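You operate a simulated robot arm through the tools that you are given. There is no shell and no other tool. Be economical: measure what you need, move in short steps, check, and stop when the job is done.

You are at the controls of a simulated robot arm. One attempt, no reset.

JOB
Rewind the tape measure and shut it in the second wide drawer.
Fine: press its button; it goes on the bed side of the partition; fingers clear as it shuts; harm nothing.

It is judged by the outcome, as a careful person would: the job done as asked, and still so three seconds after it is handed in. It fails if anything else is knocked over, pushed out of place, dropped, spilled or broken.

ROBOT AND FRAMES
A 7-joint arm with a two-finger parallel gripper, fixed in place. Base frame: the origin is at the foot of the arm, x ahead of it, y to its left, z up; the work surface is at about z = 0. Lengths are in mm, angles in degrees, forces in N, time in s.
With the tool pointing down near the work surface it reaches from about 240 to 620 mm from the base axis. Its first joint turns from -66.0 to 66.0 degrees. Payload 2.6 kg.
The tool frame sits at the grasp point between the pads (the TCP): z along the fingers, y along the line on which they close. The tips reach 30 mm beyond it. The gripper opens to 94 mm. The fingers are 28 mm wide and 10 mm thick; the gripper's body (50 by 96 mm) begins 55 mm behind the TCP.
Orientation is that of the tool frame in the base frame, as a unit quaternion [w, x, y, z]. With the fingers straight down and closing along the base's y, the tool's x points along the base's -x, its y along +y and its z along -z.

CONTROLS
- The arm moves only by the tool apply_moves. Its argument "rows" is a list that holds one entry, the list of rows, each a list of 7 numbers: the turn, a rotation vector about the base's x, y, z in degrees, then the shift along the base's x, y, z in mm, then the finger opening in mm, from 0 to 94. In form: [[[rx, ry, rz, x, y, z, jaw], ...]]. A call has 1 to 10 rows; each row is the pose to reach, as a shift and turn from the pose commanded when the call began. Each row takes 0.2 s and may step no farther than 50 mm and 8.6 degrees from the row before; otherwise, or with a gripper value out of range, the whole call is refused. Where a pose cannot be reached the arm comes as near as it can. A force on the tool above 40 N (or 10 N above the force at the start of the call, whichever is more), or a blocked arm, ends the call early, and 0.2 s more pass. Each finger travels about 72 mm/s and halts on what it meets, pressing with about 24 N; the grip force reading is that of the motor and also rises with nothing between the fingers. The clock runs only during rows and for 0.2 s after the last one: add rows that repeat a pose to give the fingers time. The reply holds the time, the measured pose of the TCP, the force on the tool along the base axes, the opening and the grip force, in the units named above and with some noise, with the torque about the TCP (base axes, N m) and any sound that the robot's microphone picked up, and new pictures: "views" is both (left out), scene, wrist or none.
- Cameras (640 x 400 px; columns grow to the right, rows downward): "scene" is fixed at [13.5, 417, 573.1]; the picture's right is [-0.93, -0.37, 0.00], its down [-0.18, 0.47, -0.87] and it looks along [0.32, -0.81, -0.50] (base axes); focal length 351 px, centre (320, 200). "wrist" rides on the gripper at [76, 14, -102] in the tool frame; the picture's right is [-0.18, 0.98, 0.00], its down [-0.75, -0.14, -0.64] and it looks along [-0.63, -0.12, 0.77] (tool axes); focal length 243 px, centre (320, 200). There is no depth. A picture from a camera that has moved, and an enlarged one, comes with that camera's place and axes in the base frame and with its lens.
- inspect(camera, box): a new picture of the part [left, top, right, bottom] of that camera's present view, enlarged. The clock stands still meanwhile.
- hand_in(): hands the job in; it is judged then, once.

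Go step by step. Nothing tells you positions but the pictures and the camera data: compare them with the known pose of the tool, close in by small moves and look again before you grip or let go. The budget is 120 turns and 200 pictures, counting those below and the enlarged ones. Unless the task says otherwise, let go and move clear before handing in, and close with one line.

The tools are called after ">>>" as name(argument=value, ...) on one line, values as JSON. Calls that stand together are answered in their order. apply_moves: Moves the arm, as the interface text tells. Its arguments: {"type":"object","properties":{"rows":{"type":"array"},"views":{"type":"string","enum":["both","scene","wrist","none"]}},"required":["rows"]} The other tools are called the same way: inspect (camera, box) takes an enlarged picture of a part of a camera's view; hand_in () hands the job in.

At the start:

```text
clock: 0.0
tcp_pos: [360.1, 27.2, 400.4]
ee_rot: [0.001, -0.001, 1.0, 0.0]
force: [-0.3, 0.2, -0.1]
wrist_torque: [0.0, -0.02, 0.0]
opening: 94.1
grasp_force: 0.1
```

scene: 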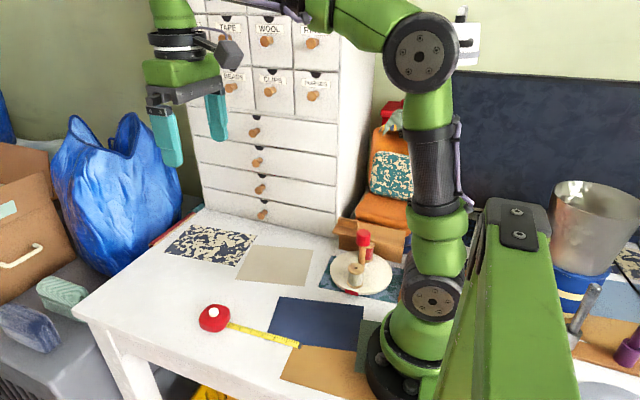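
wrist: 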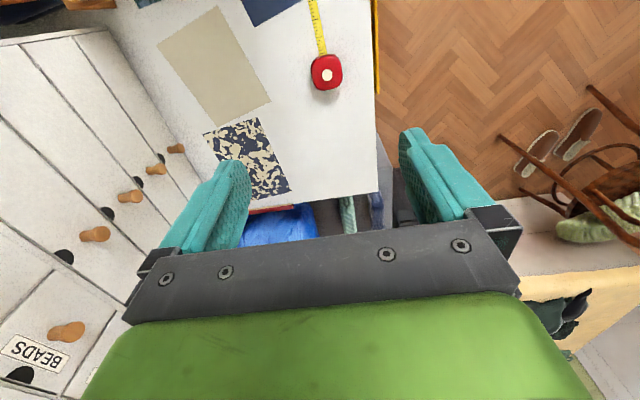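

I see a tape measure (red, with a white button) on the white table with its blade out, and a drawer cabinet with small labelled drawers over four wide drawers. I'll look closer before moving.

>>> inspect(camera="scene", box=[180, 280, 320, 368])

>>> inspect(camera="scene", box=[180, 90, 380, 240])

>>> inspect(camera="wrist", box=[280, 0, 400, 110])

```text
4.55 times, centred on (250, 324) of scene
camera zoom: at [13.5, 417.0, 573.1], right [-0.93, -0.37, 0.0], down [-0.18, 0.47, -0.87], along [0.32, -0.81, -0.5], focal length 1594 px, centre (638, -364)
```

zoom: 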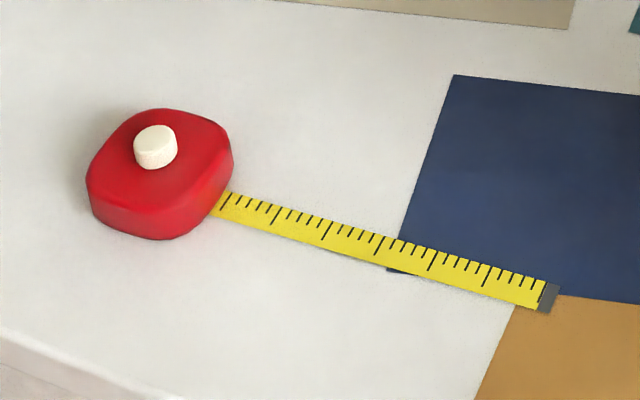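

```text
2.67 times, centred on (280, 165) of scene
camera zoom: at [13.5, 417.0, 573.1], right [-0.93, -0.37, 0.0], down [-0.18, 0.47, -0.87], along [0.32, -0.81, -0.5], focal length 935 px, centre (427, 293)
```

zoom: 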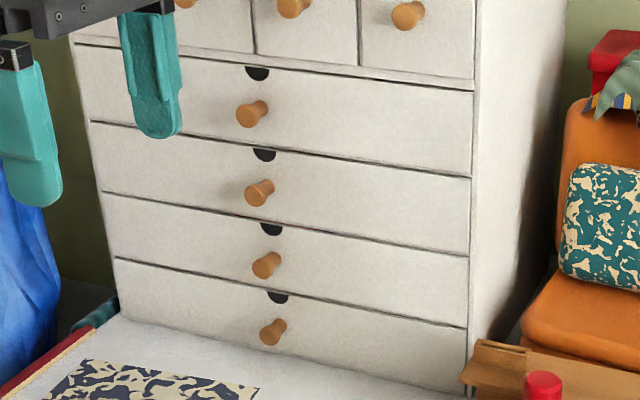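

```text
3.64 times, centred on (340, 55) of wrist
camera zoom: at [284.4, 41.5, 502.6], right [0.18, 0.98, 0.0], down [0.75, -0.14, 0.64], along [0.63, -0.12, -0.77], focal length 882 px, centre (247, 727)
```

zoom: 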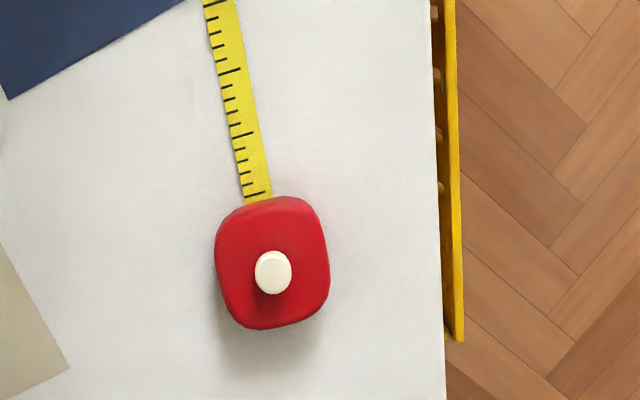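

The tape sits near (387, 36), and the cabinet front is near y=-329 with the second wide drawer's knob near (476, -310, 200). Next I need to find the bed, so I'll look around the scene.

>>> inspect(camera="scene", box=[0, 90, 200, 400])

>>> inspect(camera="scene", box=[330, 80, 640, 400])

>>> inspect(camera="wrist", box=[370, 60, 640, 400])

```text
1.29 times, centred on (100, 245) of scene
camera zoom: at [13.5, 417.0, 573.1], right [-0.93, -0.37, 0.0], down [-0.18, 0.47, -0.87], along [0.32, -0.81, -0.5], focal length 452 px, centre (604, 142)
```

zoom: 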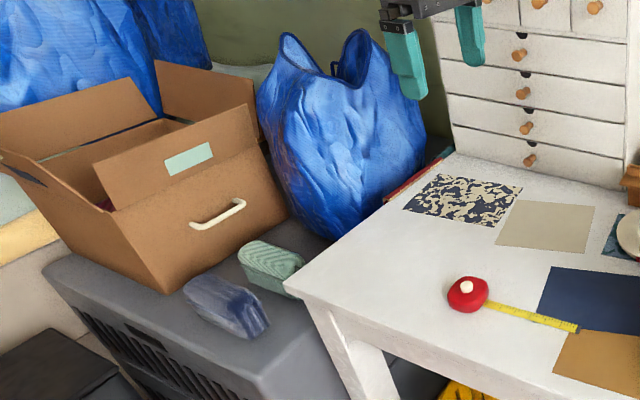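

```text
1.25 times, centred on (485, 240) of scene
camera zoom: at [13.5, 417.0, 573.1], right [-0.93, -0.37, 0.0], down [-0.18, 0.47, -0.87], along [0.32, -0.81, -0.5], focal length 438 px, centre (114, 150)
```

zoom: 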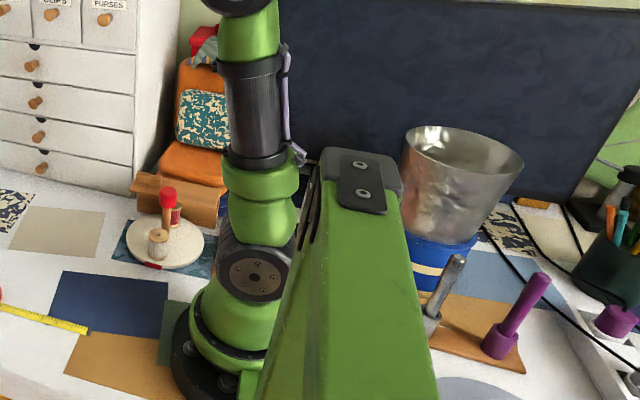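

```text
1.18 times, centred on (505, 230) of wrist
camera zoom: at [284.4, 41.5, 502.6], right [0.18, 0.98, 0.0], down [0.75, -0.14, 0.64], along [0.63, -0.12, -0.77], focal length 285 px, centre (102, 165)
```

zoom: 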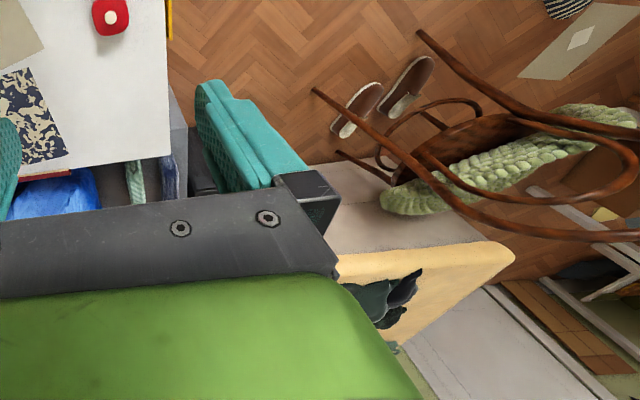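

The bed isn't obvious yet; something pale lies beyond the grey box on the +x side. I'll turn the wrist to look there.

>>> apply_moves(rows=[[[0, 0, -8, 0, 0, 0, 94], [0, 0, -16, 0, 0, 0, 94], [0, 0, -24, 0, 0, 0, 94], [0, 0, -32, 0, 0, 0, 94], [0, 0, -40, 0, 0, 0, 94]]], views="wrist")

>>> apply_moves(rows=[[[0, 0, 8, 0, 0, 0, 94], [0, 0, 16, 0, 0, 0, 94], [0, 0, 24, 0, 0, 0, 94], [0, 0, 32, 0, 0, 0, 94], [0, 0, 40, 0, 0, 0, 94], [0, 0, 48, 0, 0, 0, 94], [0, 0, 56, 0, 0, 0, 94], [0, 0, 64, 0, 0, 0, 94], [0, 0, 72, 0, 0, 0, 94], [0, 0, 80, 0, 0, 0, 94]]], views="wrist")

```text
clock: 1.2
tcp_pos: [361.2, 27.1, 400.4]
ee_rot: [0.0, 0.343, 0.939, 0.0]
force: [-0.6, -1.3, -0.2]
wrist_torque: [-0.04, 0.01, -0.03]
opening: 94.1
grasp_force: 0.1
camera wrist: at [311.9, 87.3, 502.4], right [0.77, 0.63, 0.0], down [0.48, -0.59, 0.64], along [0.41, -0.5, -0.77], focal length 243 px, centre (320, 200)
```

wrist: 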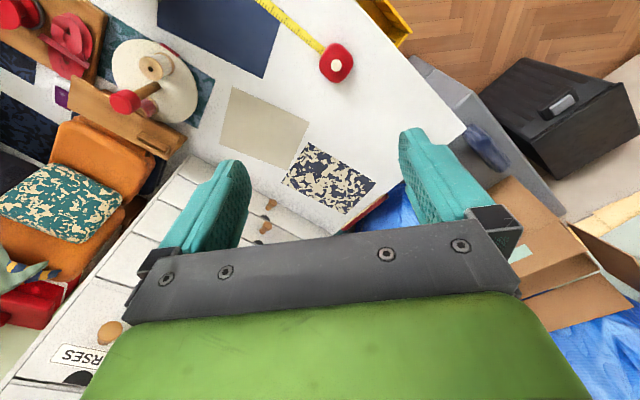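

```text
clock: 3.4
tcp_pos: [359.9, 26.2, 399.9]
ee_rot: [-0.001, -0.343, 0.939, 0.0]
force: [0.1, 0.8, 0.1]
wrist_torque: [0.03, 0.01, -0.01]
opening: 94.1
grasp_force: 0.0
camera wrist: at [292.8, -11.1, 502.6], right [-0.49, 0.87, 0.0], down [0.67, 0.38, 0.64], along [0.56, 0.32, -0.77], focal length 243 px, centre (320, 200)
```

wrist: 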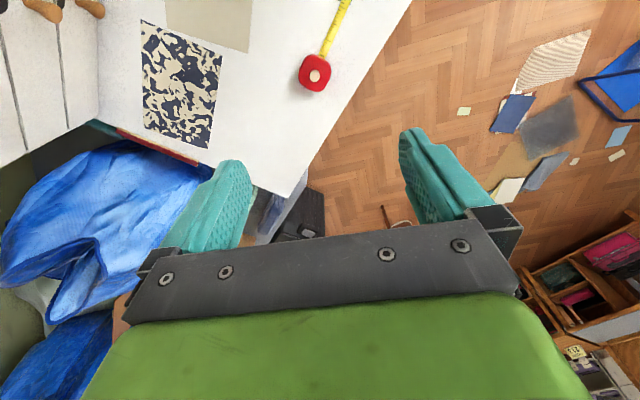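

No bed is clearly visible yet. I'll roll the wrist so the camera looks along +x with the gripper out of the way.

>>> apply_moves(rows=[[[0, 0, -8, 0, 0, 0, 94], [0, 0, -16, 0, 0, 0, 94], [0, 0, -24, 0, 0, 0, 94], [0, 0, -32, 0, 0, 0, 94], [0, 0, -40, 0, 0, 0, 94], [0, 0, -48, 0, 0, 0, 94], [0, 0, -56, 0, 0, 0, 94], [0, 0, -64, 0, 0, 0, 94], [0, 0, -72, 0, 0, 0, 94], [0, 0, -80, 0, 0, 0, 94]]], views="none")

>>> apply_moves(rows=[[[6, -5, 0, 0, 0, 0, 94], [12, -10, 0, 0, 0, 0, 94], [18, -15, 0, 0, 0, 0, 94], [24, -20, 0, 0, 0, 0, 94], [30, -25, 0, 0, 0, 0, 94], [36, -30, 0, 0, 0, 0, 94], [42, -35, 0, 0, 0, 0, 94], [46, -38.6, 0, 0, 0, 0, 94]]], views="wrist")

```text
clock: 5.6
tcp_pos: [359.8, 27.2, 399.6]
ee_rot: [0.0, 0.343, 0.939, 0.0]
force: [0.1, 0.1, -0.6]
wrist_torque: [0.0, -0.02, 0.0]
opening: 93.8
grasp_force: 0.0
```

```text
clock: 7.4
tcp_pos: [360.1, 27.1, 400.8]
ee_rot: [0.173, 0.296, 0.813, 0.471]
force: [-0.7, -0.2, 0.6]
wrist_torque: [-0.02, 0.03, -0.02]
opening: 94.0
grasp_force: 0.0
camera wrist: at [249.4, 13.2, 463.5], right [0.45, 0.26, 0.85], down [0.17, -0.96, 0.2], along [0.87, 0.06, -0.48], focal length 243 px, centre (320, 200)
```

wrist: 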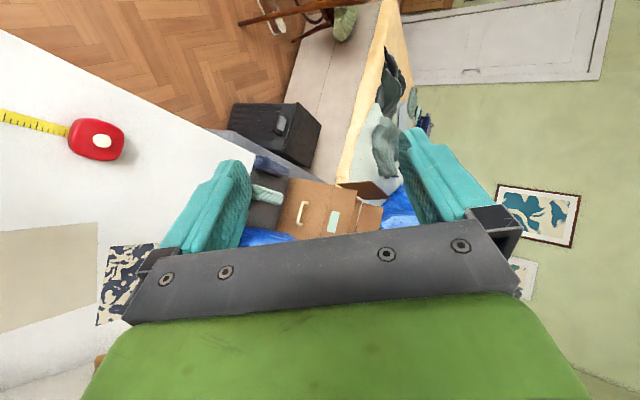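

>>> inspect(camera="wrist", box=[220, 0, 620, 250])

```text
1.60 times, centred on (420, 125) of wrist
camera zoom: at [249.4, 13.2, 463.5], right [0.45, 0.26, 0.85], down [0.17, -0.96, 0.2], along [0.87, 0.06, -0.48], focal length 388 px, centre (160, 320)
```

zoom: 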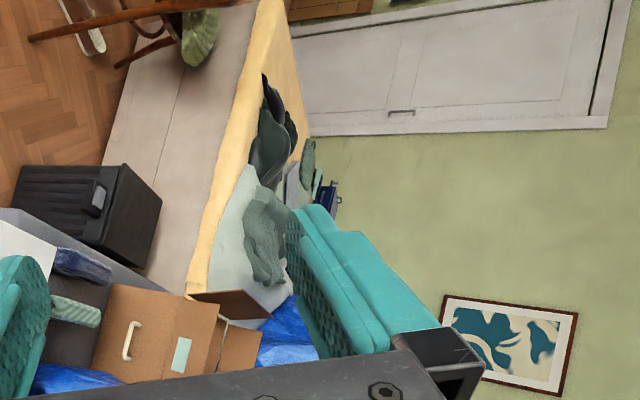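

The bed (mattress on a base with clothes on it) is at +x, beyond the grey box, so the tape belongs on the drawer's +x side. I'll return the tool upright and come over the button with the fingers closed.

>>> apply_moves(rows=[[[-6, 5, 0, 0, 0, 0, 94], [-12, 10, 0, 0, 0, 0, 94], [-18, 15, 0, 0, 0, 0, 60], [-24, 20, 0, 0, 0, 0, 40], [-30, 25, 0, 0, 0, 0, 20], [-36, 30, 0, 0, 0, 0, 0], [-42, 35, 0, 0, 0, 0, 0], [-46, 38.6, 0, 0, 0, 0, 0]]], views="none")

>>> apply_moves(rows=[[[0, 0, 8, 6, 2, -45, 0], [0, 0, 16, 12, 4, -90, 0], [0, 0, 24, 18, 6, -135, 0], [0, 0, 32, 24, 8, -180, 0], [0, 0, 40, 27, 9, -225, 0], [0, 0, 40, 27, 9, -270, 0]]], views="both")

```text
clock: 9.2
tcp_pos: [359.1, 27.3, 401.1]
ee_rot: [0.001, 0.343, 0.939, -0.002]
force: [1.2, 0.3, 0.7]
wrist_torque: [-0.03, -0.02, 0.01]
opening: 0.1
grasp_force: 24.4
```

```text
clock: 10.6
tcp_pos: [386.7, 36.2, 128.4]
ee_rot: [0.0, 0.0, 1.0, 0.001]
force: [0.3, 0.3, 0.0]
wrist_torque: [-0.01, -0.01, 0.0]
opening: 0.1
grasp_force: 24.0
camera wrist: at [311.3, 50.5, 231.5], right [0.18, 0.98, 0.0], down [0.75, -0.14, 0.64], along [0.63, -0.12, -0.77], focal length 243 px, centre (320, 200)
```

scene: 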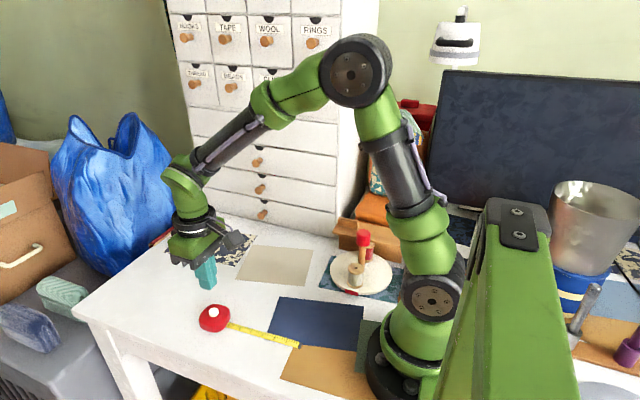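
wrist: 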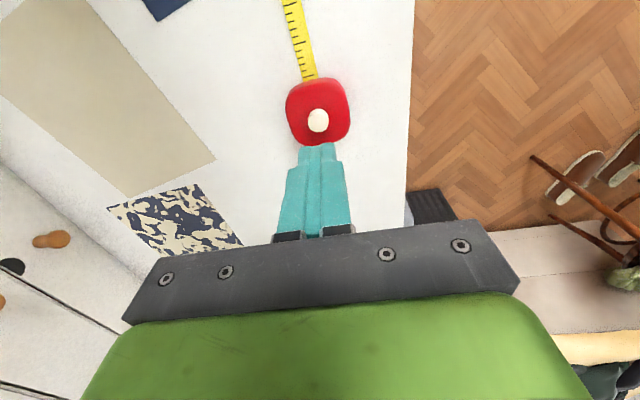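

The button is right below the tips, at about (387, 35). I'll descend to just above it and check.

>>> apply_moves(rows=[[[0, 0, 0, 0.5, -1.5, -25, 0], [0, 0, 0, 0.5, -1.5, -50, 0]]], views="both")

>>> inspect(camera="scene", box=[170, 260, 310, 360])

```text
clock: 11.2
tcp_pos: [387.6, 34.3, 79.3]
ee_rot: [0.0, 0.001, 1.0, -0.001]
force: [-0.2, 0.8, 0.1]
wrist_torque: [-0.03, 0.01, 0.0]
opening: 0.0
grasp_force: 24.9
camera wrist: at [312.1, 49.1, 181.9], right [0.19, 0.98, 0.0], down [0.75, -0.14, 0.64], along [0.63, -0.12, -0.77], focal length 243 px, centre (320, 200)
```

scene: 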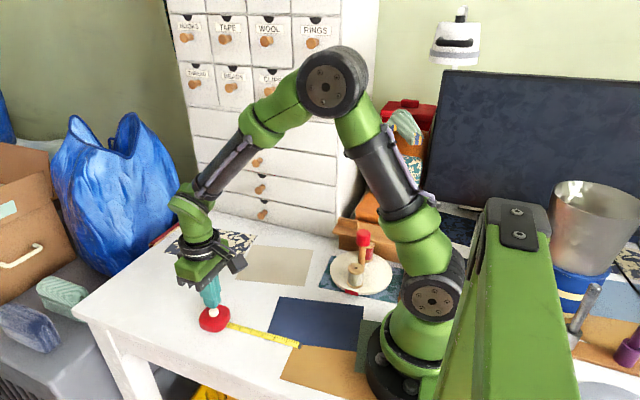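
wrist: 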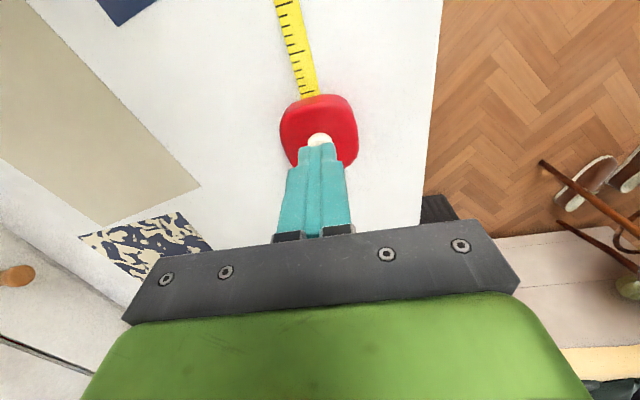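

```text
4.00 times, centred on (240, 310) of scene
camera zoom: at [13.5, 417.0, 573.1], right [-0.93, -0.37, 0.0], down [-0.18, 0.47, -0.87], along [0.32, -0.81, -0.5], focal length 1403 px, centre (640, -240)
```

zoom: 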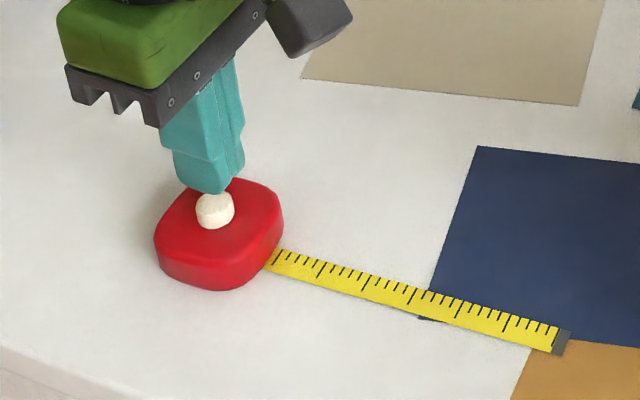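

>>> apply_moves(rows=[[[0, 0, 0, 0, 0, -5, 0], [0, 0, 0, 0, 0, -8, 0], [0, 0, 0, 0, 0, -10, 0], [0, 0, 0, 0, 0, -12, 0]]], views="none")

>>> inspect(camera="scene", box=[170, 260, 310, 360])

```text
clock: 12.2
tcp_pos: [388.9, 33.0, 68.4]
ee_rot: [0.0, 0.0, 1.0, 0.001]
force: [-0.3, 0.7, 0.6]
wrist_torque: [0.0, 0.0, 0.01]
opening: 0.0
grasp_force: 23.7
```

```text
4.00 times, centred on (240, 310) of scene
camera zoom: at [13.5, 417.0, 573.1], right [-0.93, -0.37, 0.0], down [-0.18, 0.47, -0.87], along [0.32, -0.81, -0.5], focal length 1403 px, centre (640, -240)
```

zoom: 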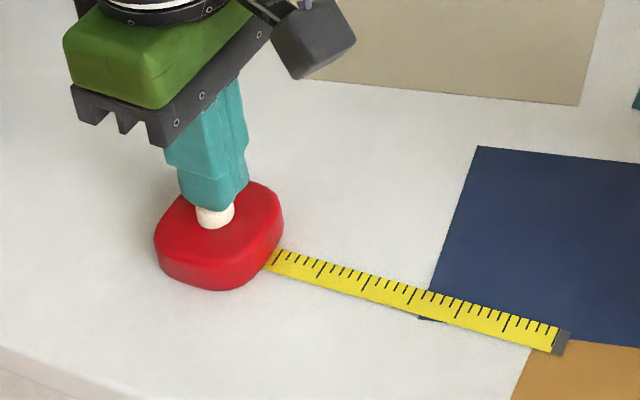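

The tips are just above the button; continuing down.

>>> apply_moves(rows=[[[0, 0, 0, -1, 1, -2, 0], [0, 0, 0, -1, 1, -4, 0], [0, 0, 0, -1, 1, -6, 0], [0, 0, 0, -1, 1, -7, 0], [0, 0, 0, -1, 1, -8, 0]]], views="none")

>>> inspect(camera="scene", box=[170, 260, 310, 360])

```text
clock: 13.4
tcp_pos: [385.7, 35.2, 61.0]
ee_rot: [0.0, 0.0, 1.0, 0.0]
force: [0.2, 0.7, 0.9]
wrist_torque: [0.02, 0.02, 0.0]
opening: 0.0
grasp_force: 23.8
```

```text
4.00 times, centred on (240, 310) of scene
camera zoom: at [13.5, 417.0, 573.1], right [-0.93, -0.37, 0.0], down [-0.18, 0.47, -0.87], along [0.32, -0.81, -0.5], focal length 1403 px, centre (640, -240)
```

zoom: 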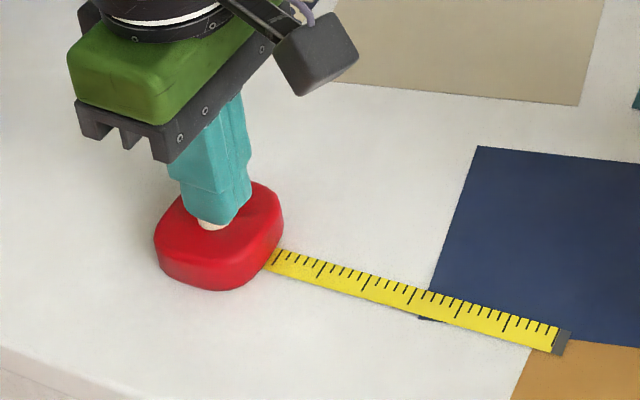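

No contact yet, so the button is lower than I guessed (both rays agree near (392, 33.5), z≈27). I'll re-centre and continue down.

>>> apply_moves(rows=[[[0, 0, 0, 4, -1, 0, 0], [0, 0, 0, 4, -1, -2, 0], [0, 0, 0, 4, -1, -4, 0], [0, 0, 0, 4, -1, -5, 0], [0, 0, 0, 4, -1, -6, 0], [0, 0, 0, 4, -1, -7, 0], [0, 0, 0, 4, -1, -7, 0]]], views="none")

>>> inspect(camera="scene", box=[170, 260, 310, 360])

```text
clock: 15.0
tcp_pos: [391.7, 33.7, 54.2]
ee_rot: [0.001, 0.001, 1.0, 0.0]
force: [-6.7, -2.9, 32.4]
wrist_torque: [-0.11, 0.17, -0.05]
opening: 0.0
grasp_force: 23.6
heard: click
```

```text
4.00 times, centred on (240, 310) of scene
camera zoom: at [13.4, 417.0, 573.1], right [-0.93, -0.37, 0.0], down [-0.18, 0.47, -0.87], along [0.32, -0.81, -0.5], focal length 1403 px, centre (640, -240)
```

zoom: 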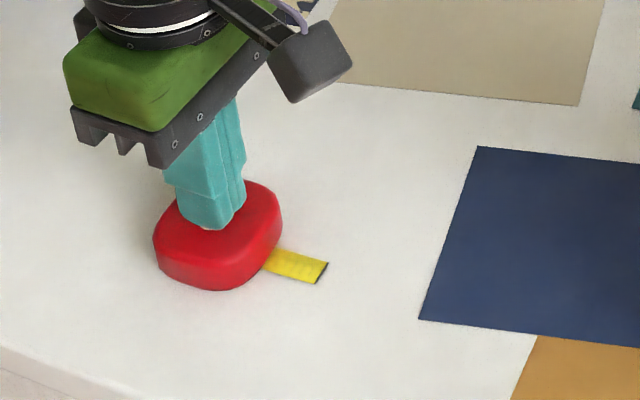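

It clicked and the blade is running in. I'll hold a moment longer.

>>> apply_moves(rows=[[[0, 0, 0, 0, 0, 0, 0], [0, 0, 0, 0, 0, 0, 0], [0, 0, 0, 0, 0, 0, 0]]], views="none")

>>> inspect(camera="scene", box=[170, 260, 310, 360])

```text
clock: 15.8
tcp_pos: [392.0, 33.9, 53.3]
ee_rot: [0.001, 0.0, 1.0, 0.0]
force: [-3.3, -2.9, 32.9]
wrist_torque: [-0.09, 0.08, -0.04]
opening: 0.3
grasp_force: 24.0
```

```text
4.00 times, centred on (240, 310) of scene
camera zoom: at [13.4, 417.0, 573.1], right [-0.93, -0.37, 0.0], down [-0.18, 0.47, -0.87], along [0.32, -0.81, -0.5], focal length 1403 px, centre (640, -240)
```

zoom: 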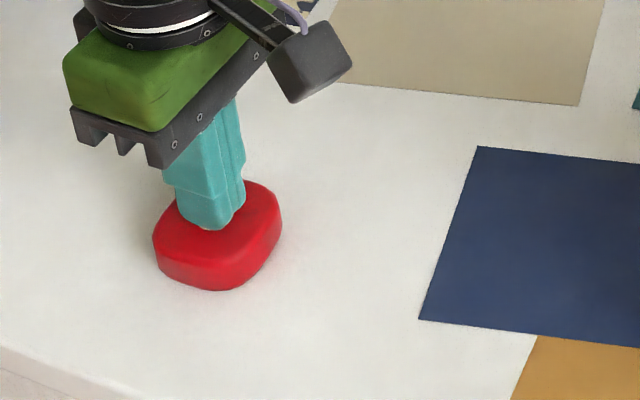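

The blade is fully in. I'll lift off, verify it, and move up towards the cabinet.

>>> apply_moves(rows=[[[0, 0, 0, 0, 0, 40, 0], [0, 0, 0, 0, 0, 90, 0], [0, 0, 0, 0, 0, 140, 0], [0, 0, 0, 0, 0, 190, 0], [0, 0, 0, 15, -35, 200, 20], [0, 0, 0, 30, -75, 200, 40], [0, 0, 0, 45, -110, 200, 60], [0, 0, 0, 60, -135, 200, 60]]], views="both")

```text
clock: 17.6
tcp_pos: [451.1, -102.6, 252.5]
ee_rot: [0.0, 0.001, 1.0, 0.0]
force: [0.3, 0.0, 0.5]
wrist_torque: [-0.04, 0.01, -0.02]
opening: 60.0
grasp_force: 0.1
camera wrist: at [375.7, -86.9, 355.0], right [0.19, 0.98, 0.0], down [0.75, -0.14, 0.64], along [0.63, -0.12, -0.77], focal length 243 px, centre (320, 200)
```

scene: 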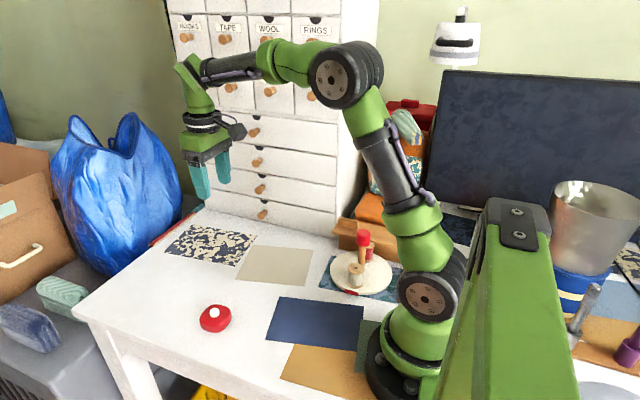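
wrist: 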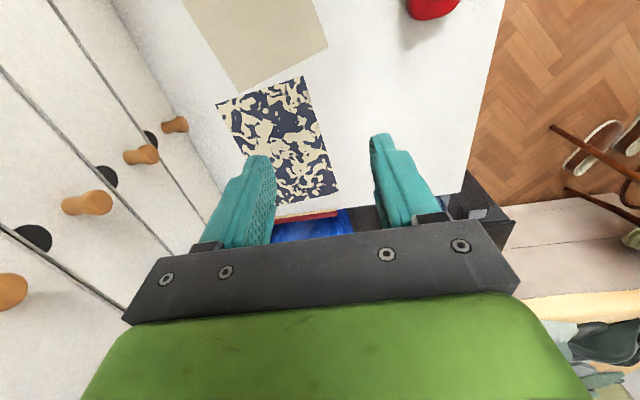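

The tape is rewound. Now I'll pitch the fingers horizontal toward the cabinet.

>>> apply_moves(rows=[[[-8.5, 0, 0, 0, 0, -5, 60], [-17, 0, 0, 0, 0, -10, 60], [-25.5, 0, 0, 0, 0, -15, 60], [-34, 0, 0, 0, 0, -20, 60], [-42.5, 0, 0, 0, 0, -25, 60], [-51, 0, 0, 0, 0, -30, 60], [-59.5, 0, 0, 0, 0, -35, 60], [-68, 0, 0, 0, 0, -40, 60], [-76.5, 0, 0, 5, 0, -45, 60], [-85, 0, 0, 10, 0, -50, 60]]], views="both")

```text
clock: 19.8
tcp_pos: [461.8, -101.7, 203.8]
ee_rot: [0.0, 0.0, 0.736, -0.677]
force: [0.6, -1.1, -0.4]
wrist_torque: [-0.03, 0.03, -0.02]
opening: 60.0
grasp_force: 0.1
camera wrist: at [385.0, 3.2, 197.5], right [0.18, 0.08, -0.98], down [0.75, 0.63, 0.2], along [0.63, -0.77, 0.05], focal length 243 px, centre (320, 200)
```

scene: 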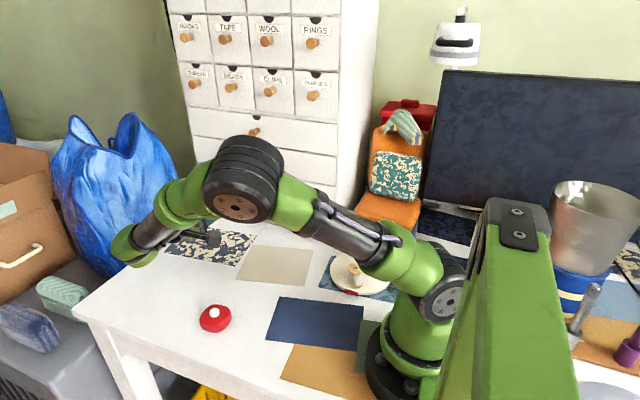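
wrist: 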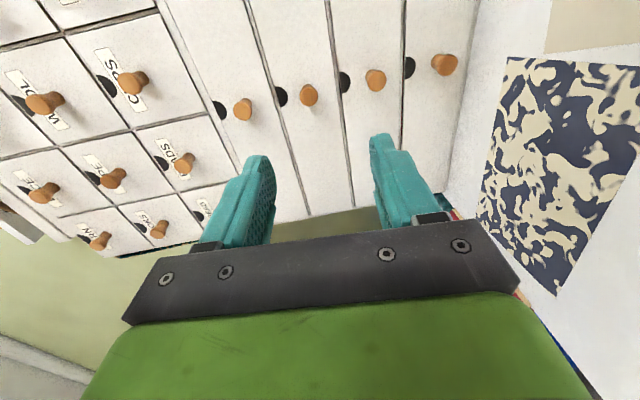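

The second knob is at about (471, -300, 197). I'll level the tool, line up and approach partway.

>>> apply_moves(rows=[[[-5, 0, 0, 5, -20, -4, 55], [-5, 0, 0, 9, -60, -7, 55], [-5, 0, 0, 9, -100, -7, 55], [-5, 0, 0, 9, -130, -7, 55], [-5, 0, 0, 9, -145, -7, 55]]], views="both")

```text
clock: 21.0
tcp_pos: [470.3, -245.5, 195.9]
ee_rot: [0.0, 0.0, 0.707, -0.707]
force: [0.3, -0.1, 0.9]
wrist_torque: [-0.02, 0.01, -0.01]
opening: 55.0
grasp_force: 0.0
camera wrist: at [394.1, -143.2, 181.6], right [0.18, 0.0, -0.98], down [0.75, 0.64, 0.14], along [0.63, -0.77, 0.12], focal length 243 px, centre (320, 200)
```

scene: 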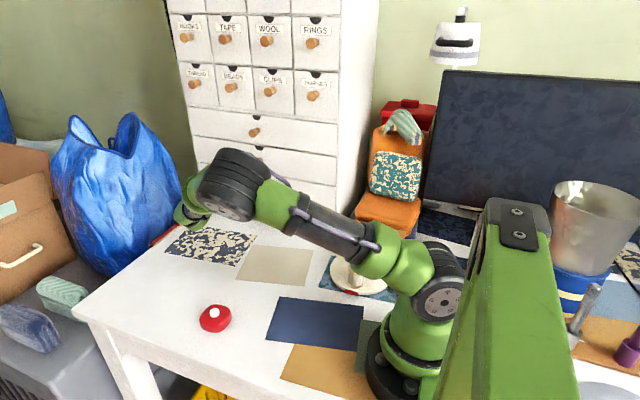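
wrist: 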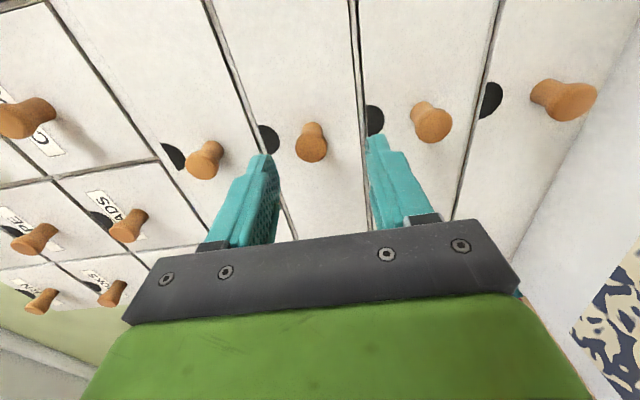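

>>> inspect(camera="wrist", box=[230, 90, 410, 250])

>>> inspect(camera="scene", box=[160, 130, 460, 310])

```text
2.50 times, centred on (320, 170) of wrist
camera zoom: at [394.1, -143.2, 181.6], right [0.18, 0.0, -0.98], down [0.75, 0.64, 0.14], along [0.63, -0.77, 0.12], focal length 606 px, centre (320, 275)
```

zoom: 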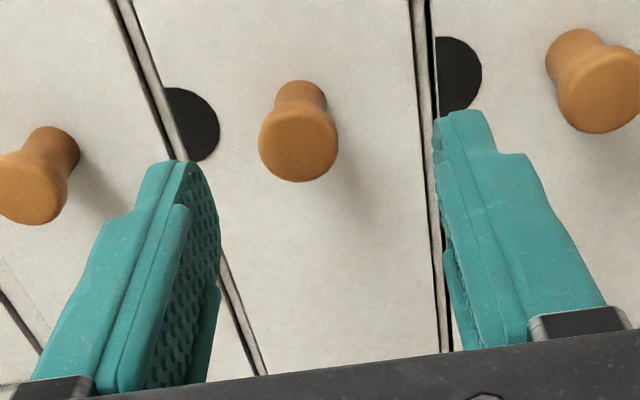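

```text
2.13 times, centred on (310, 220) of scene
camera zoom: at [13.5, 417.0, 573.1], right [-0.93, -0.37, 0.0], down [-0.18, 0.47, -0.87], along [0.32, -0.81, -0.5], focal length 748 px, centre (341, 157)
```

zoom: 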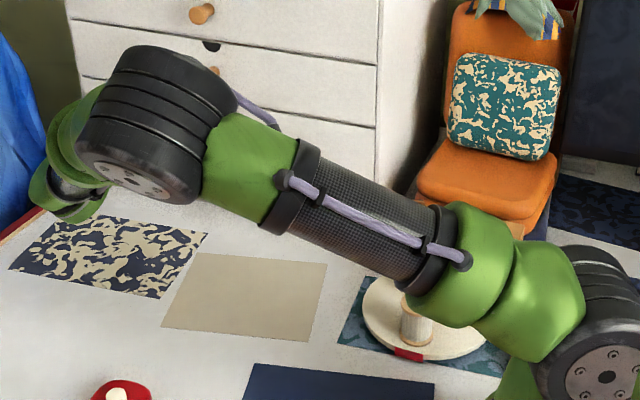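

The knob is about 6 mm higher than the tool axis. I'll raise, advance so the fingers straddle it, and look before closing.

>>> apply_moves(rows=[[[0, 0, 0, 0.5, 0, 6, 55], [0, 0, 0, 0.5, -20, 6, 50], [0, 0, 0, 0.5, -35, 6, 50], [0, 0, 0, 0.5, -42, 6, 50]]], views="none")

>>> inspect(camera="wrist", box=[230, 90, 410, 250])

```text
clock: 22.0
tcp_pos: [470.0, -287.7, 202.3]
ee_rot: [0.0, 0.001, 0.707, -0.707]
force: [-3.6, 7.4, 1.2]
wrist_torque: [-0.17, -0.1, -0.02]
opening: 50.1
grasp_force: 0.2
```

```text
2.50 times, centred on (320, 170) of wrist
camera zoom: at [394.4, -184.3, 187.3], right [0.19, 0.0, -0.98], down [0.75, 0.64, 0.14], along [0.63, -0.77, 0.12], focal length 606 px, centre (320, 275)
```

zoom: 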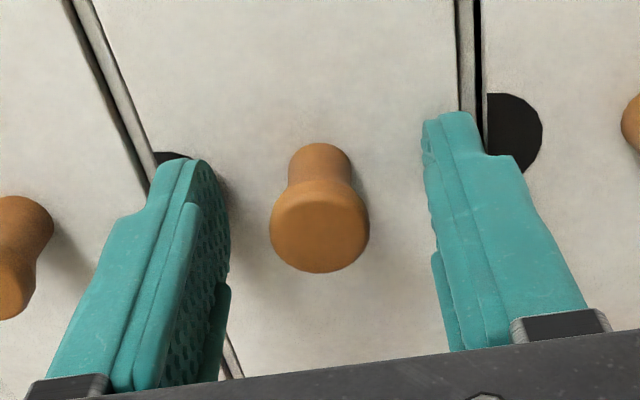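

The tips just touch the drawer face (7 N), so I'll back off 4 mm and close on the knob.

>>> apply_moves(rows=[[[0, 0, 0, 0, 4, 0, 50], [0, 0, 0, 0, 5, 0, 50], [0, 0, 0, 0, 5, 0, 30], [0, 0, 0, 0, 5, 0, 15], [0, 0, 0, 0, 5, 0, 10], [0, 0, 0, 0, 5, 0, 10]]], views="none")

>>> inspect(camera="wrist", box=[230, 90, 410, 250])

```text
clock: 23.4
tcp_pos: [471.3, -282.7, 203.1]
ee_rot: [0.0, 0.0, -0.707, 0.707]
force: [0.3, 1.3, 0.4]
wrist_torque: [-0.04, 0.03, 0.02]
opening: 20.5
grasp_force: 45.0
```

```text
2.50 times, centred on (320, 170) of wrist
camera zoom: at [394.8, -179.6, 187.5], right [0.18, 0.0, -0.98], down [0.75, 0.64, 0.14], along [0.63, -0.77, 0.12], focal length 606 px, centre (320, 275)
```

zoom: 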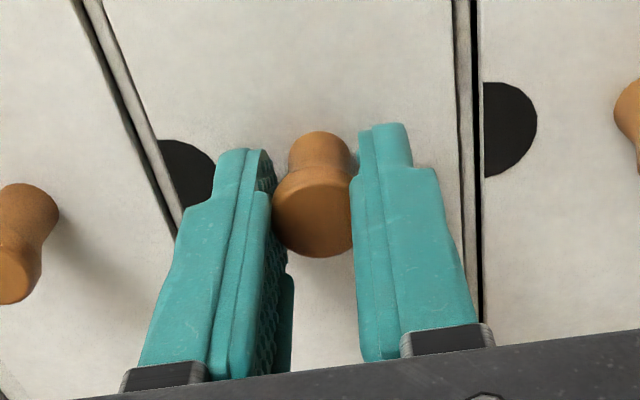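

The knob is gripped. I'll pull the drawer out gently.

>>> apply_moves(rows=[[[0, 0, 0, 0, 8, 0, 10], [0, 0, 0, 0, 20, 0, 10], [0, 0, 0, 0, 35, 0, 10], [0, 0, 0, 0, 50, 0, 10], [0, 0, 0, 0, 65, 0, 10], [0, 0, 0, 0, 80, 0, 10]]], views="both")

```text
clock: 24.8
tcp_pos: [471.3, -201.6, 203.2]
ee_rot: [0.0, -0.001, 0.707, -0.707]
force: [5.3, -0.8, -0.3]
wrist_torque: [0.0, -0.19, 0.59]
opening: 20.6
grasp_force: 44.8
camera wrist: at [394.7, -99.3, 187.5], right [0.18, 0.0, -0.98], down [0.75, 0.64, 0.14], along [0.63, -0.77, 0.12], focal length 243 px, centre (320, 200)
```

scene: 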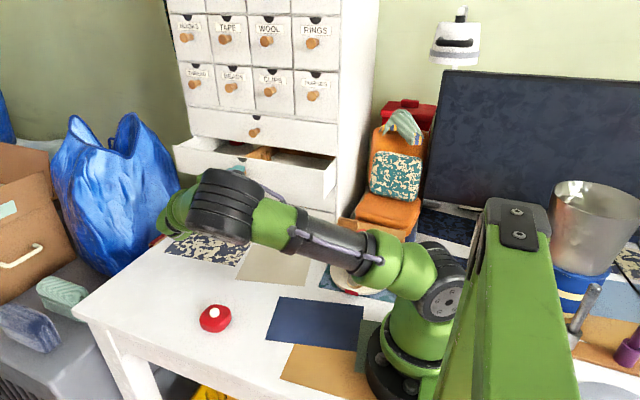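
wrist: 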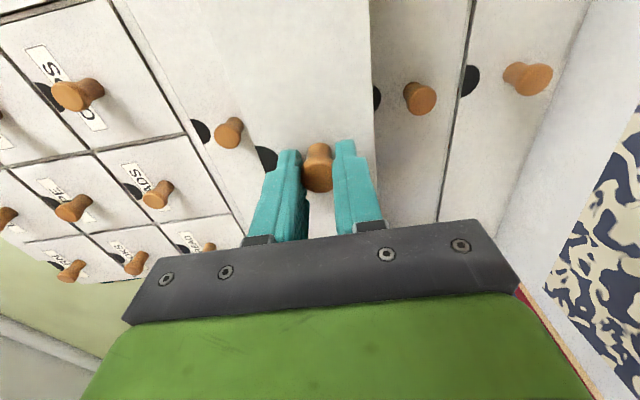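

The second drawer slides freely. I'll look inside while pulling further.

>>> apply_moves(rows=[[[0, 0, 0, 0, 15, 0, 10], [0, 0, 0, 0, 30, 0, 10], [0, 0, 0, 0, 45, 0, 10], [0, 0, 0, 0, 60, 0, 10]]], views="none")

>>> inspect(camera="scene", box=[140, 100, 360, 240])

```text
clock: 25.8
tcp_pos: [471.1, -142.5, 202.6]
ee_rot: [-0.001, 0.002, -0.707, 0.707]
force: [20.0, -0.2, -5.6]
wrist_torque: [0.03, -0.11, -0.15]
opening: 20.6
grasp_force: 45.3
```

```text
2.86 times, centred on (250, 170) of scene
camera zoom: at [13.6, 416.9, 573.1], right [-0.93, -0.37, 0.0], down [-0.18, 0.47, -0.87], along [0.32, -0.81, -0.5], focal length 1002 px, centre (520, 286)
```

zoom: 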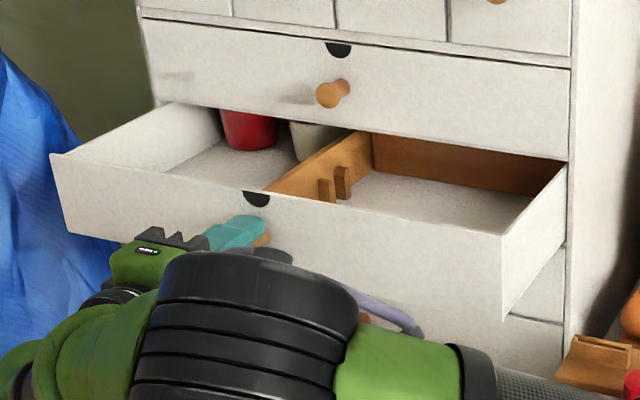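

The drawer is open about 140 mm. The partition runs front to back near x≈475, and the bed (+x) side holds cups at the rear with free room in front. I'll release the knob and back off.

>>> apply_moves(rows=[[[0, 0, 0, 0, 0, 0, 30], [0, 0, 0, 0, 0, 0, 46], [0, 0, 0, 0, 0, 0, 46], [0, 0, 0, 0, 20, 0, 46], [0, 0, 0, 0, 40, 0, 46], [0, 0, 0, 0, 60, 0, 46]]], views="both")

```text
clock: 27.2
tcp_pos: [470.7, -83.1, 201.4]
ee_rot: [0.001, 0.0, 0.707, -0.707]
force: [-0.1, 0.0, 1.2]
wrist_torque: [0.0, -0.02, -0.01]
opening: 46.0
grasp_force: 0.0
camera wrist: at [394.6, 20.6, 187.5], right [0.18, 0.0, -0.98], down [0.75, 0.64, 0.14], along [0.63, -0.77, 0.12], focal length 243 px, centre (320, 200)
```

scene: 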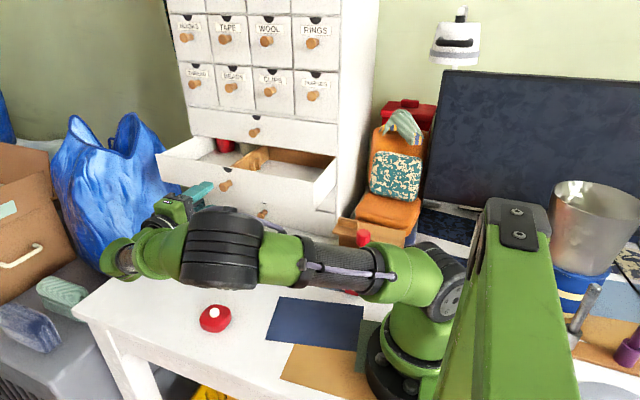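
wrist: 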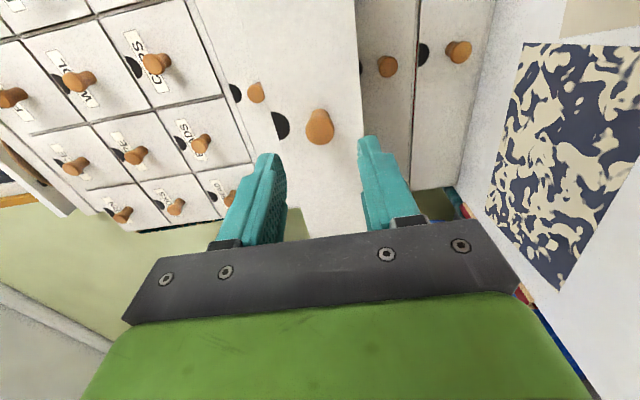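

Now I'll bring the tool upright and back over the table, rising as it turns.

>>> apply_moves(rows=[[[8.5, 0, 0, -5, 10, 10, 46], [17, 0, 0, -10, 20, 20, 60], [25.5, 0, 0, -15, 25, 30, 70], [34, 0, 0, -20, 30, 40, 80], [42.5, 0, 0, -25, 35, 50, 94], [51, 0, 0, -30, 40, 60, 94], [59.5, 0, 0, -35, 45, 70, 94], [68, 0, 0, -40, 50, 80, 94], [76.5, 0, 0, -45, 55, 90, 94], [85, 0, 0, -50, 60, 100, 94]]], views="none")

>>> apply_moves(rows=[[[5, 0, 0, -10, 20, 0, 94], [5, 0, 0, -25, 40, -30, 94], [5, 0, 0, -31, 56, -75, 94], [5, 0, 0, -31, 56, -120, 94], [5, 0, 0, -31, 56, -160, 94]]], views="both")

```text
clock: 29.4
tcp_pos: [421.3, -22.3, 302.5]
ee_rot: [0.0, 0.0, 0.999, -0.043]
force: [-0.3, 0.8, -0.1]
wrist_torque: [-0.01, 0.05, -0.01]
opening: 94.1
grasp_force: 0.0
```

```text
clock: 30.6
tcp_pos: [388.0, 33.2, 142.8]
ee_rot: [0.0, 0.002, 1.0, 0.0]
force: [0.0, 0.3, 0.4]
wrist_torque: [-0.02, -0.01, 0.02]
opening: 94.1
grasp_force: 0.1
camera wrist: at [312.8, 47.5, 244.3], right [0.19, 0.98, 0.0], down [0.75, -0.14, 0.64], along [0.63, -0.12, -0.77], focal length 243 px, centre (320, 200)
```

scene: 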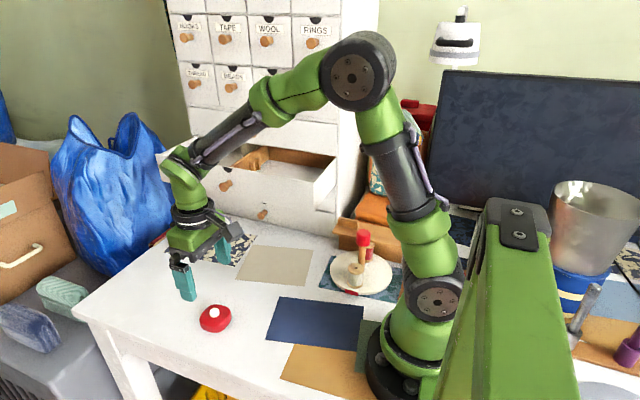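
wrist: 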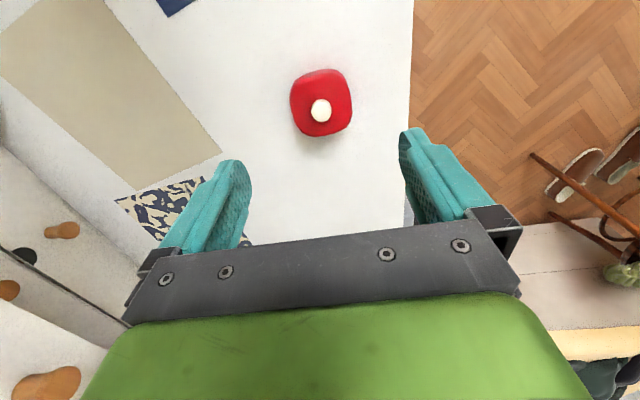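

The rewound tape is centred between the open fingers, near (390, 34). I'll descend around it.

>>> apply_moves(rows=[[[0, 0, 4, 2, 0.5, -40, 94], [0, 0, 4, 2, 0.5, -75, 94]]], views="wrist")

>>> inspect(camera="scene", box=[150, 240, 290, 350])

```text
clock: 31.2
tcp_pos: [392.1, 33.2, 67.2]
ee_rot: [0.0, -0.035, 0.999, 0.0]
force: [-0.6, -0.3, -0.6]
wrist_torque: [0.02, 0.04, -0.01]
opening: 94.1
grasp_force: 0.1
camera wrist: at [315.0, 41.9, 168.9], right [0.12, 0.99, 0.0], down [0.76, -0.09, 0.64], along [0.64, -0.07, -0.77], focal length 243 px, centre (320, 200)
```

wrist: 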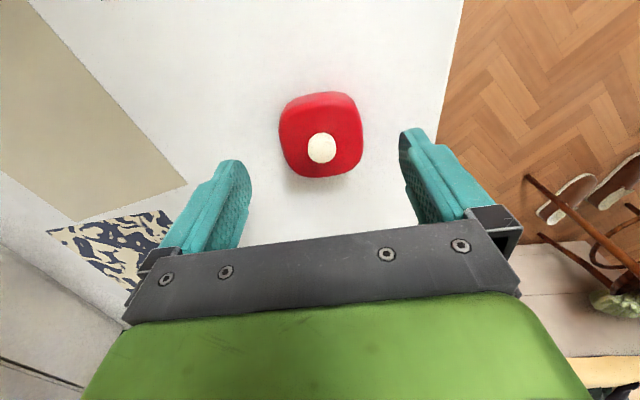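

```text
3.64 times, centred on (220, 295) of scene
camera zoom: at [13.5, 417.0, 573.1], right [-0.93, -0.37, 0.0], down [-0.18, 0.47, -0.87], along [0.32, -0.81, -0.5], focal length 1275 px, centre (684, -146)
```

zoom: 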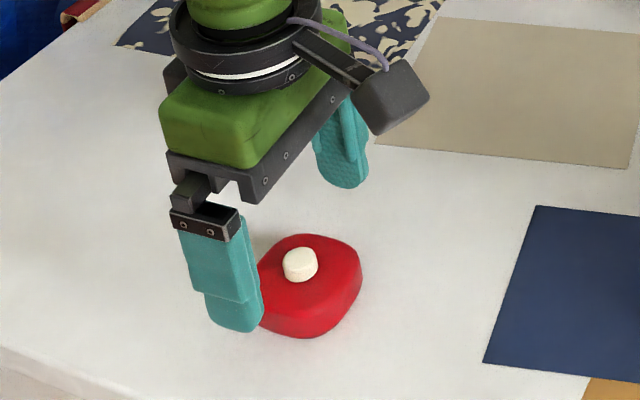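

>>> apply_moves(rows=[[[0, 0, 0, -3, 0.5, -15, 94], [0, 0, 0, -3, 0.5, -25, 94], [0, 0, 0, -3, 0.5, -33, 94]]], views="wrist")

>>> inspect(camera="scene", box=[150, 240, 290, 350])

```text
clock: 32.0
tcp_pos: [386.7, 34.7, 34.2]
ee_rot: [0.0, -0.035, 0.999, 0.0]
force: [0.3, 0.4, -0.1]
wrist_torque: [-0.02, -0.01, -0.01]
opening: 94.0
grasp_force: 0.1
camera wrist: at [311.2, 43.4, 136.4], right [0.12, 0.99, 0.0], down [0.76, -0.09, 0.64], along [0.64, -0.07, -0.77], focal length 243 px, centre (320, 200)
```

wrist: 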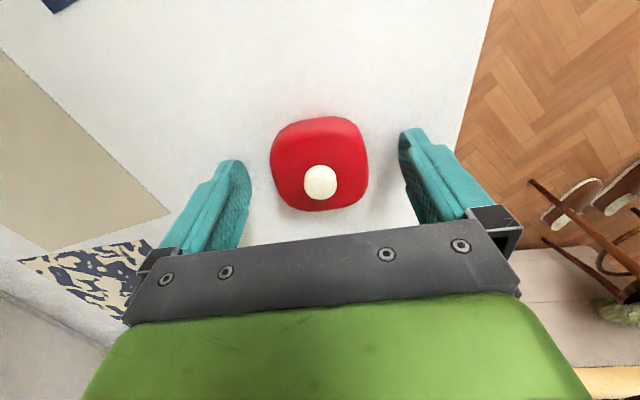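

```text
3.64 times, centred on (220, 295) of scene
camera zoom: at [13.5, 417.0, 573.1], right [-0.93, -0.37, 0.0], down [-0.18, 0.47, -0.87], along [0.32, -0.81, -0.5], focal length 1275 px, centre (684, -146)
```

zoom: 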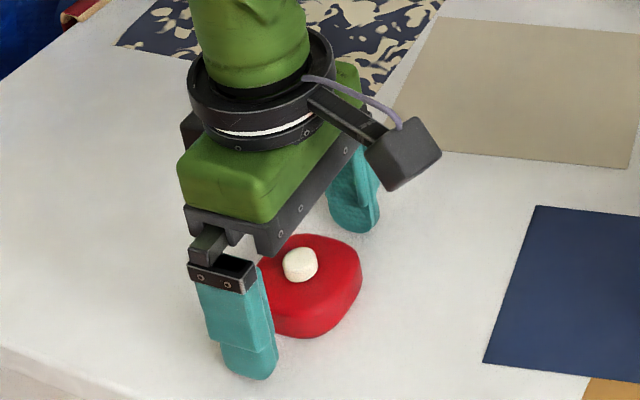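

Well centred; closing on the case.

>>> apply_moves(rows=[[[0, 0, 0, 0, 0.5, 0, 70], [0, 0, 0, 0, 0.5, 0, 50], [0, 0, 0, 0, 0.5, 0, 35], [0, 0, 0, 0, 0.5, 0, 35], [0, 0, 0, 0, 0.5, 0, 35]]], views="wrist")

```text
clock: 33.2
tcp_pos: [388.2, 34.5, 34.6]
ee_rot: [-0.001, -0.035, 0.999, 0.0]
force: [-0.2, 0.0, -0.2]
wrist_torque: [-0.01, -0.03, -0.02]
opening: 54.7
grasp_force: 23.6
camera wrist: at [311.4, 43.9, 136.6], right [0.12, 0.99, 0.0], down [0.76, -0.09, 0.64], along [0.64, -0.07, -0.77], focal length 243 px, centre (320, 200)
```

wrist: 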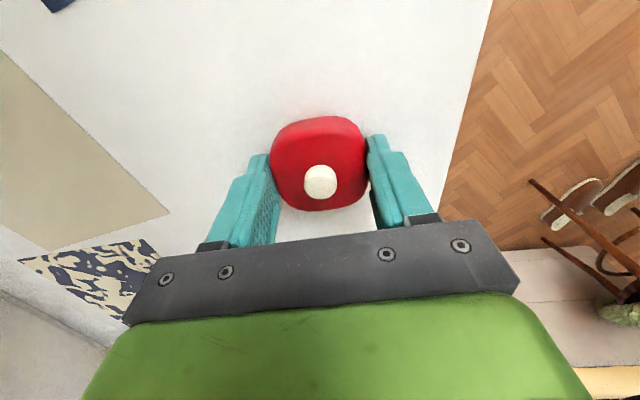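

The tape is held firmly (54.7 mm). I'll lift it and carry it over the bed side of the open drawer.

>>> apply_moves(rows=[[[0, 0, 0, 0, 0, 25, 35], [0, 0, 0, 0, 0, 70, 35], [0, 0, 0, 0, 0, 120, 35], [0, 0, 0, 0, 0, 170, 35], [0, 0, 0, 0, 0, 220, 35], [0, 0, 0, 0, 0, 265, 35]]], views="none")

>>> apply_moves(rows=[[[0, 0, -1, 20, -40, 0, 35], [0, 0, -2, 40, -80, 0, 35], [0, 0, -3, 60, -120, 0, 35], [0, 0, -4, 80, -160, 0, 35], [0, 0, -4, 100, -200, 0, 35]]], views="both")

```text
clock: 34.6
tcp_pos: [387.5, 34.0, 299.0]
ee_rot: [-0.001, -0.035, 0.999, 0.0]
force: [-0.3, 0.4, -0.4]
wrist_torque: [0.0, -0.02, 0.01]
opening: 54.9
grasp_force: 24.2
```

```text
clock: 35.8
tcp_pos: [488.4, -164.5, 300.4]
ee_rot: [-0.001, 0.0, 1.0, 0.001]
force: [0.0, 0.9, -0.9]
wrist_torque: [0.02, 0.02, 0.01]
opening: 54.9
grasp_force: 23.7
camera wrist: at [412.2, -150.7, 402.2], right [0.18, 0.98, 0.0], down [0.75, -0.14, 0.64], along [0.63, -0.12, -0.77], focal length 243 px, centre (320, 200)
```

scene: 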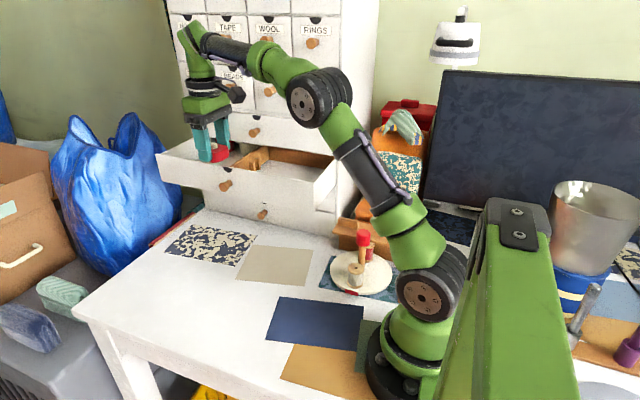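
wrist: 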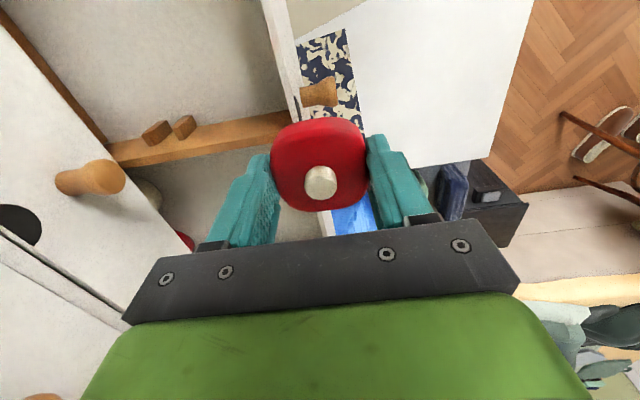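

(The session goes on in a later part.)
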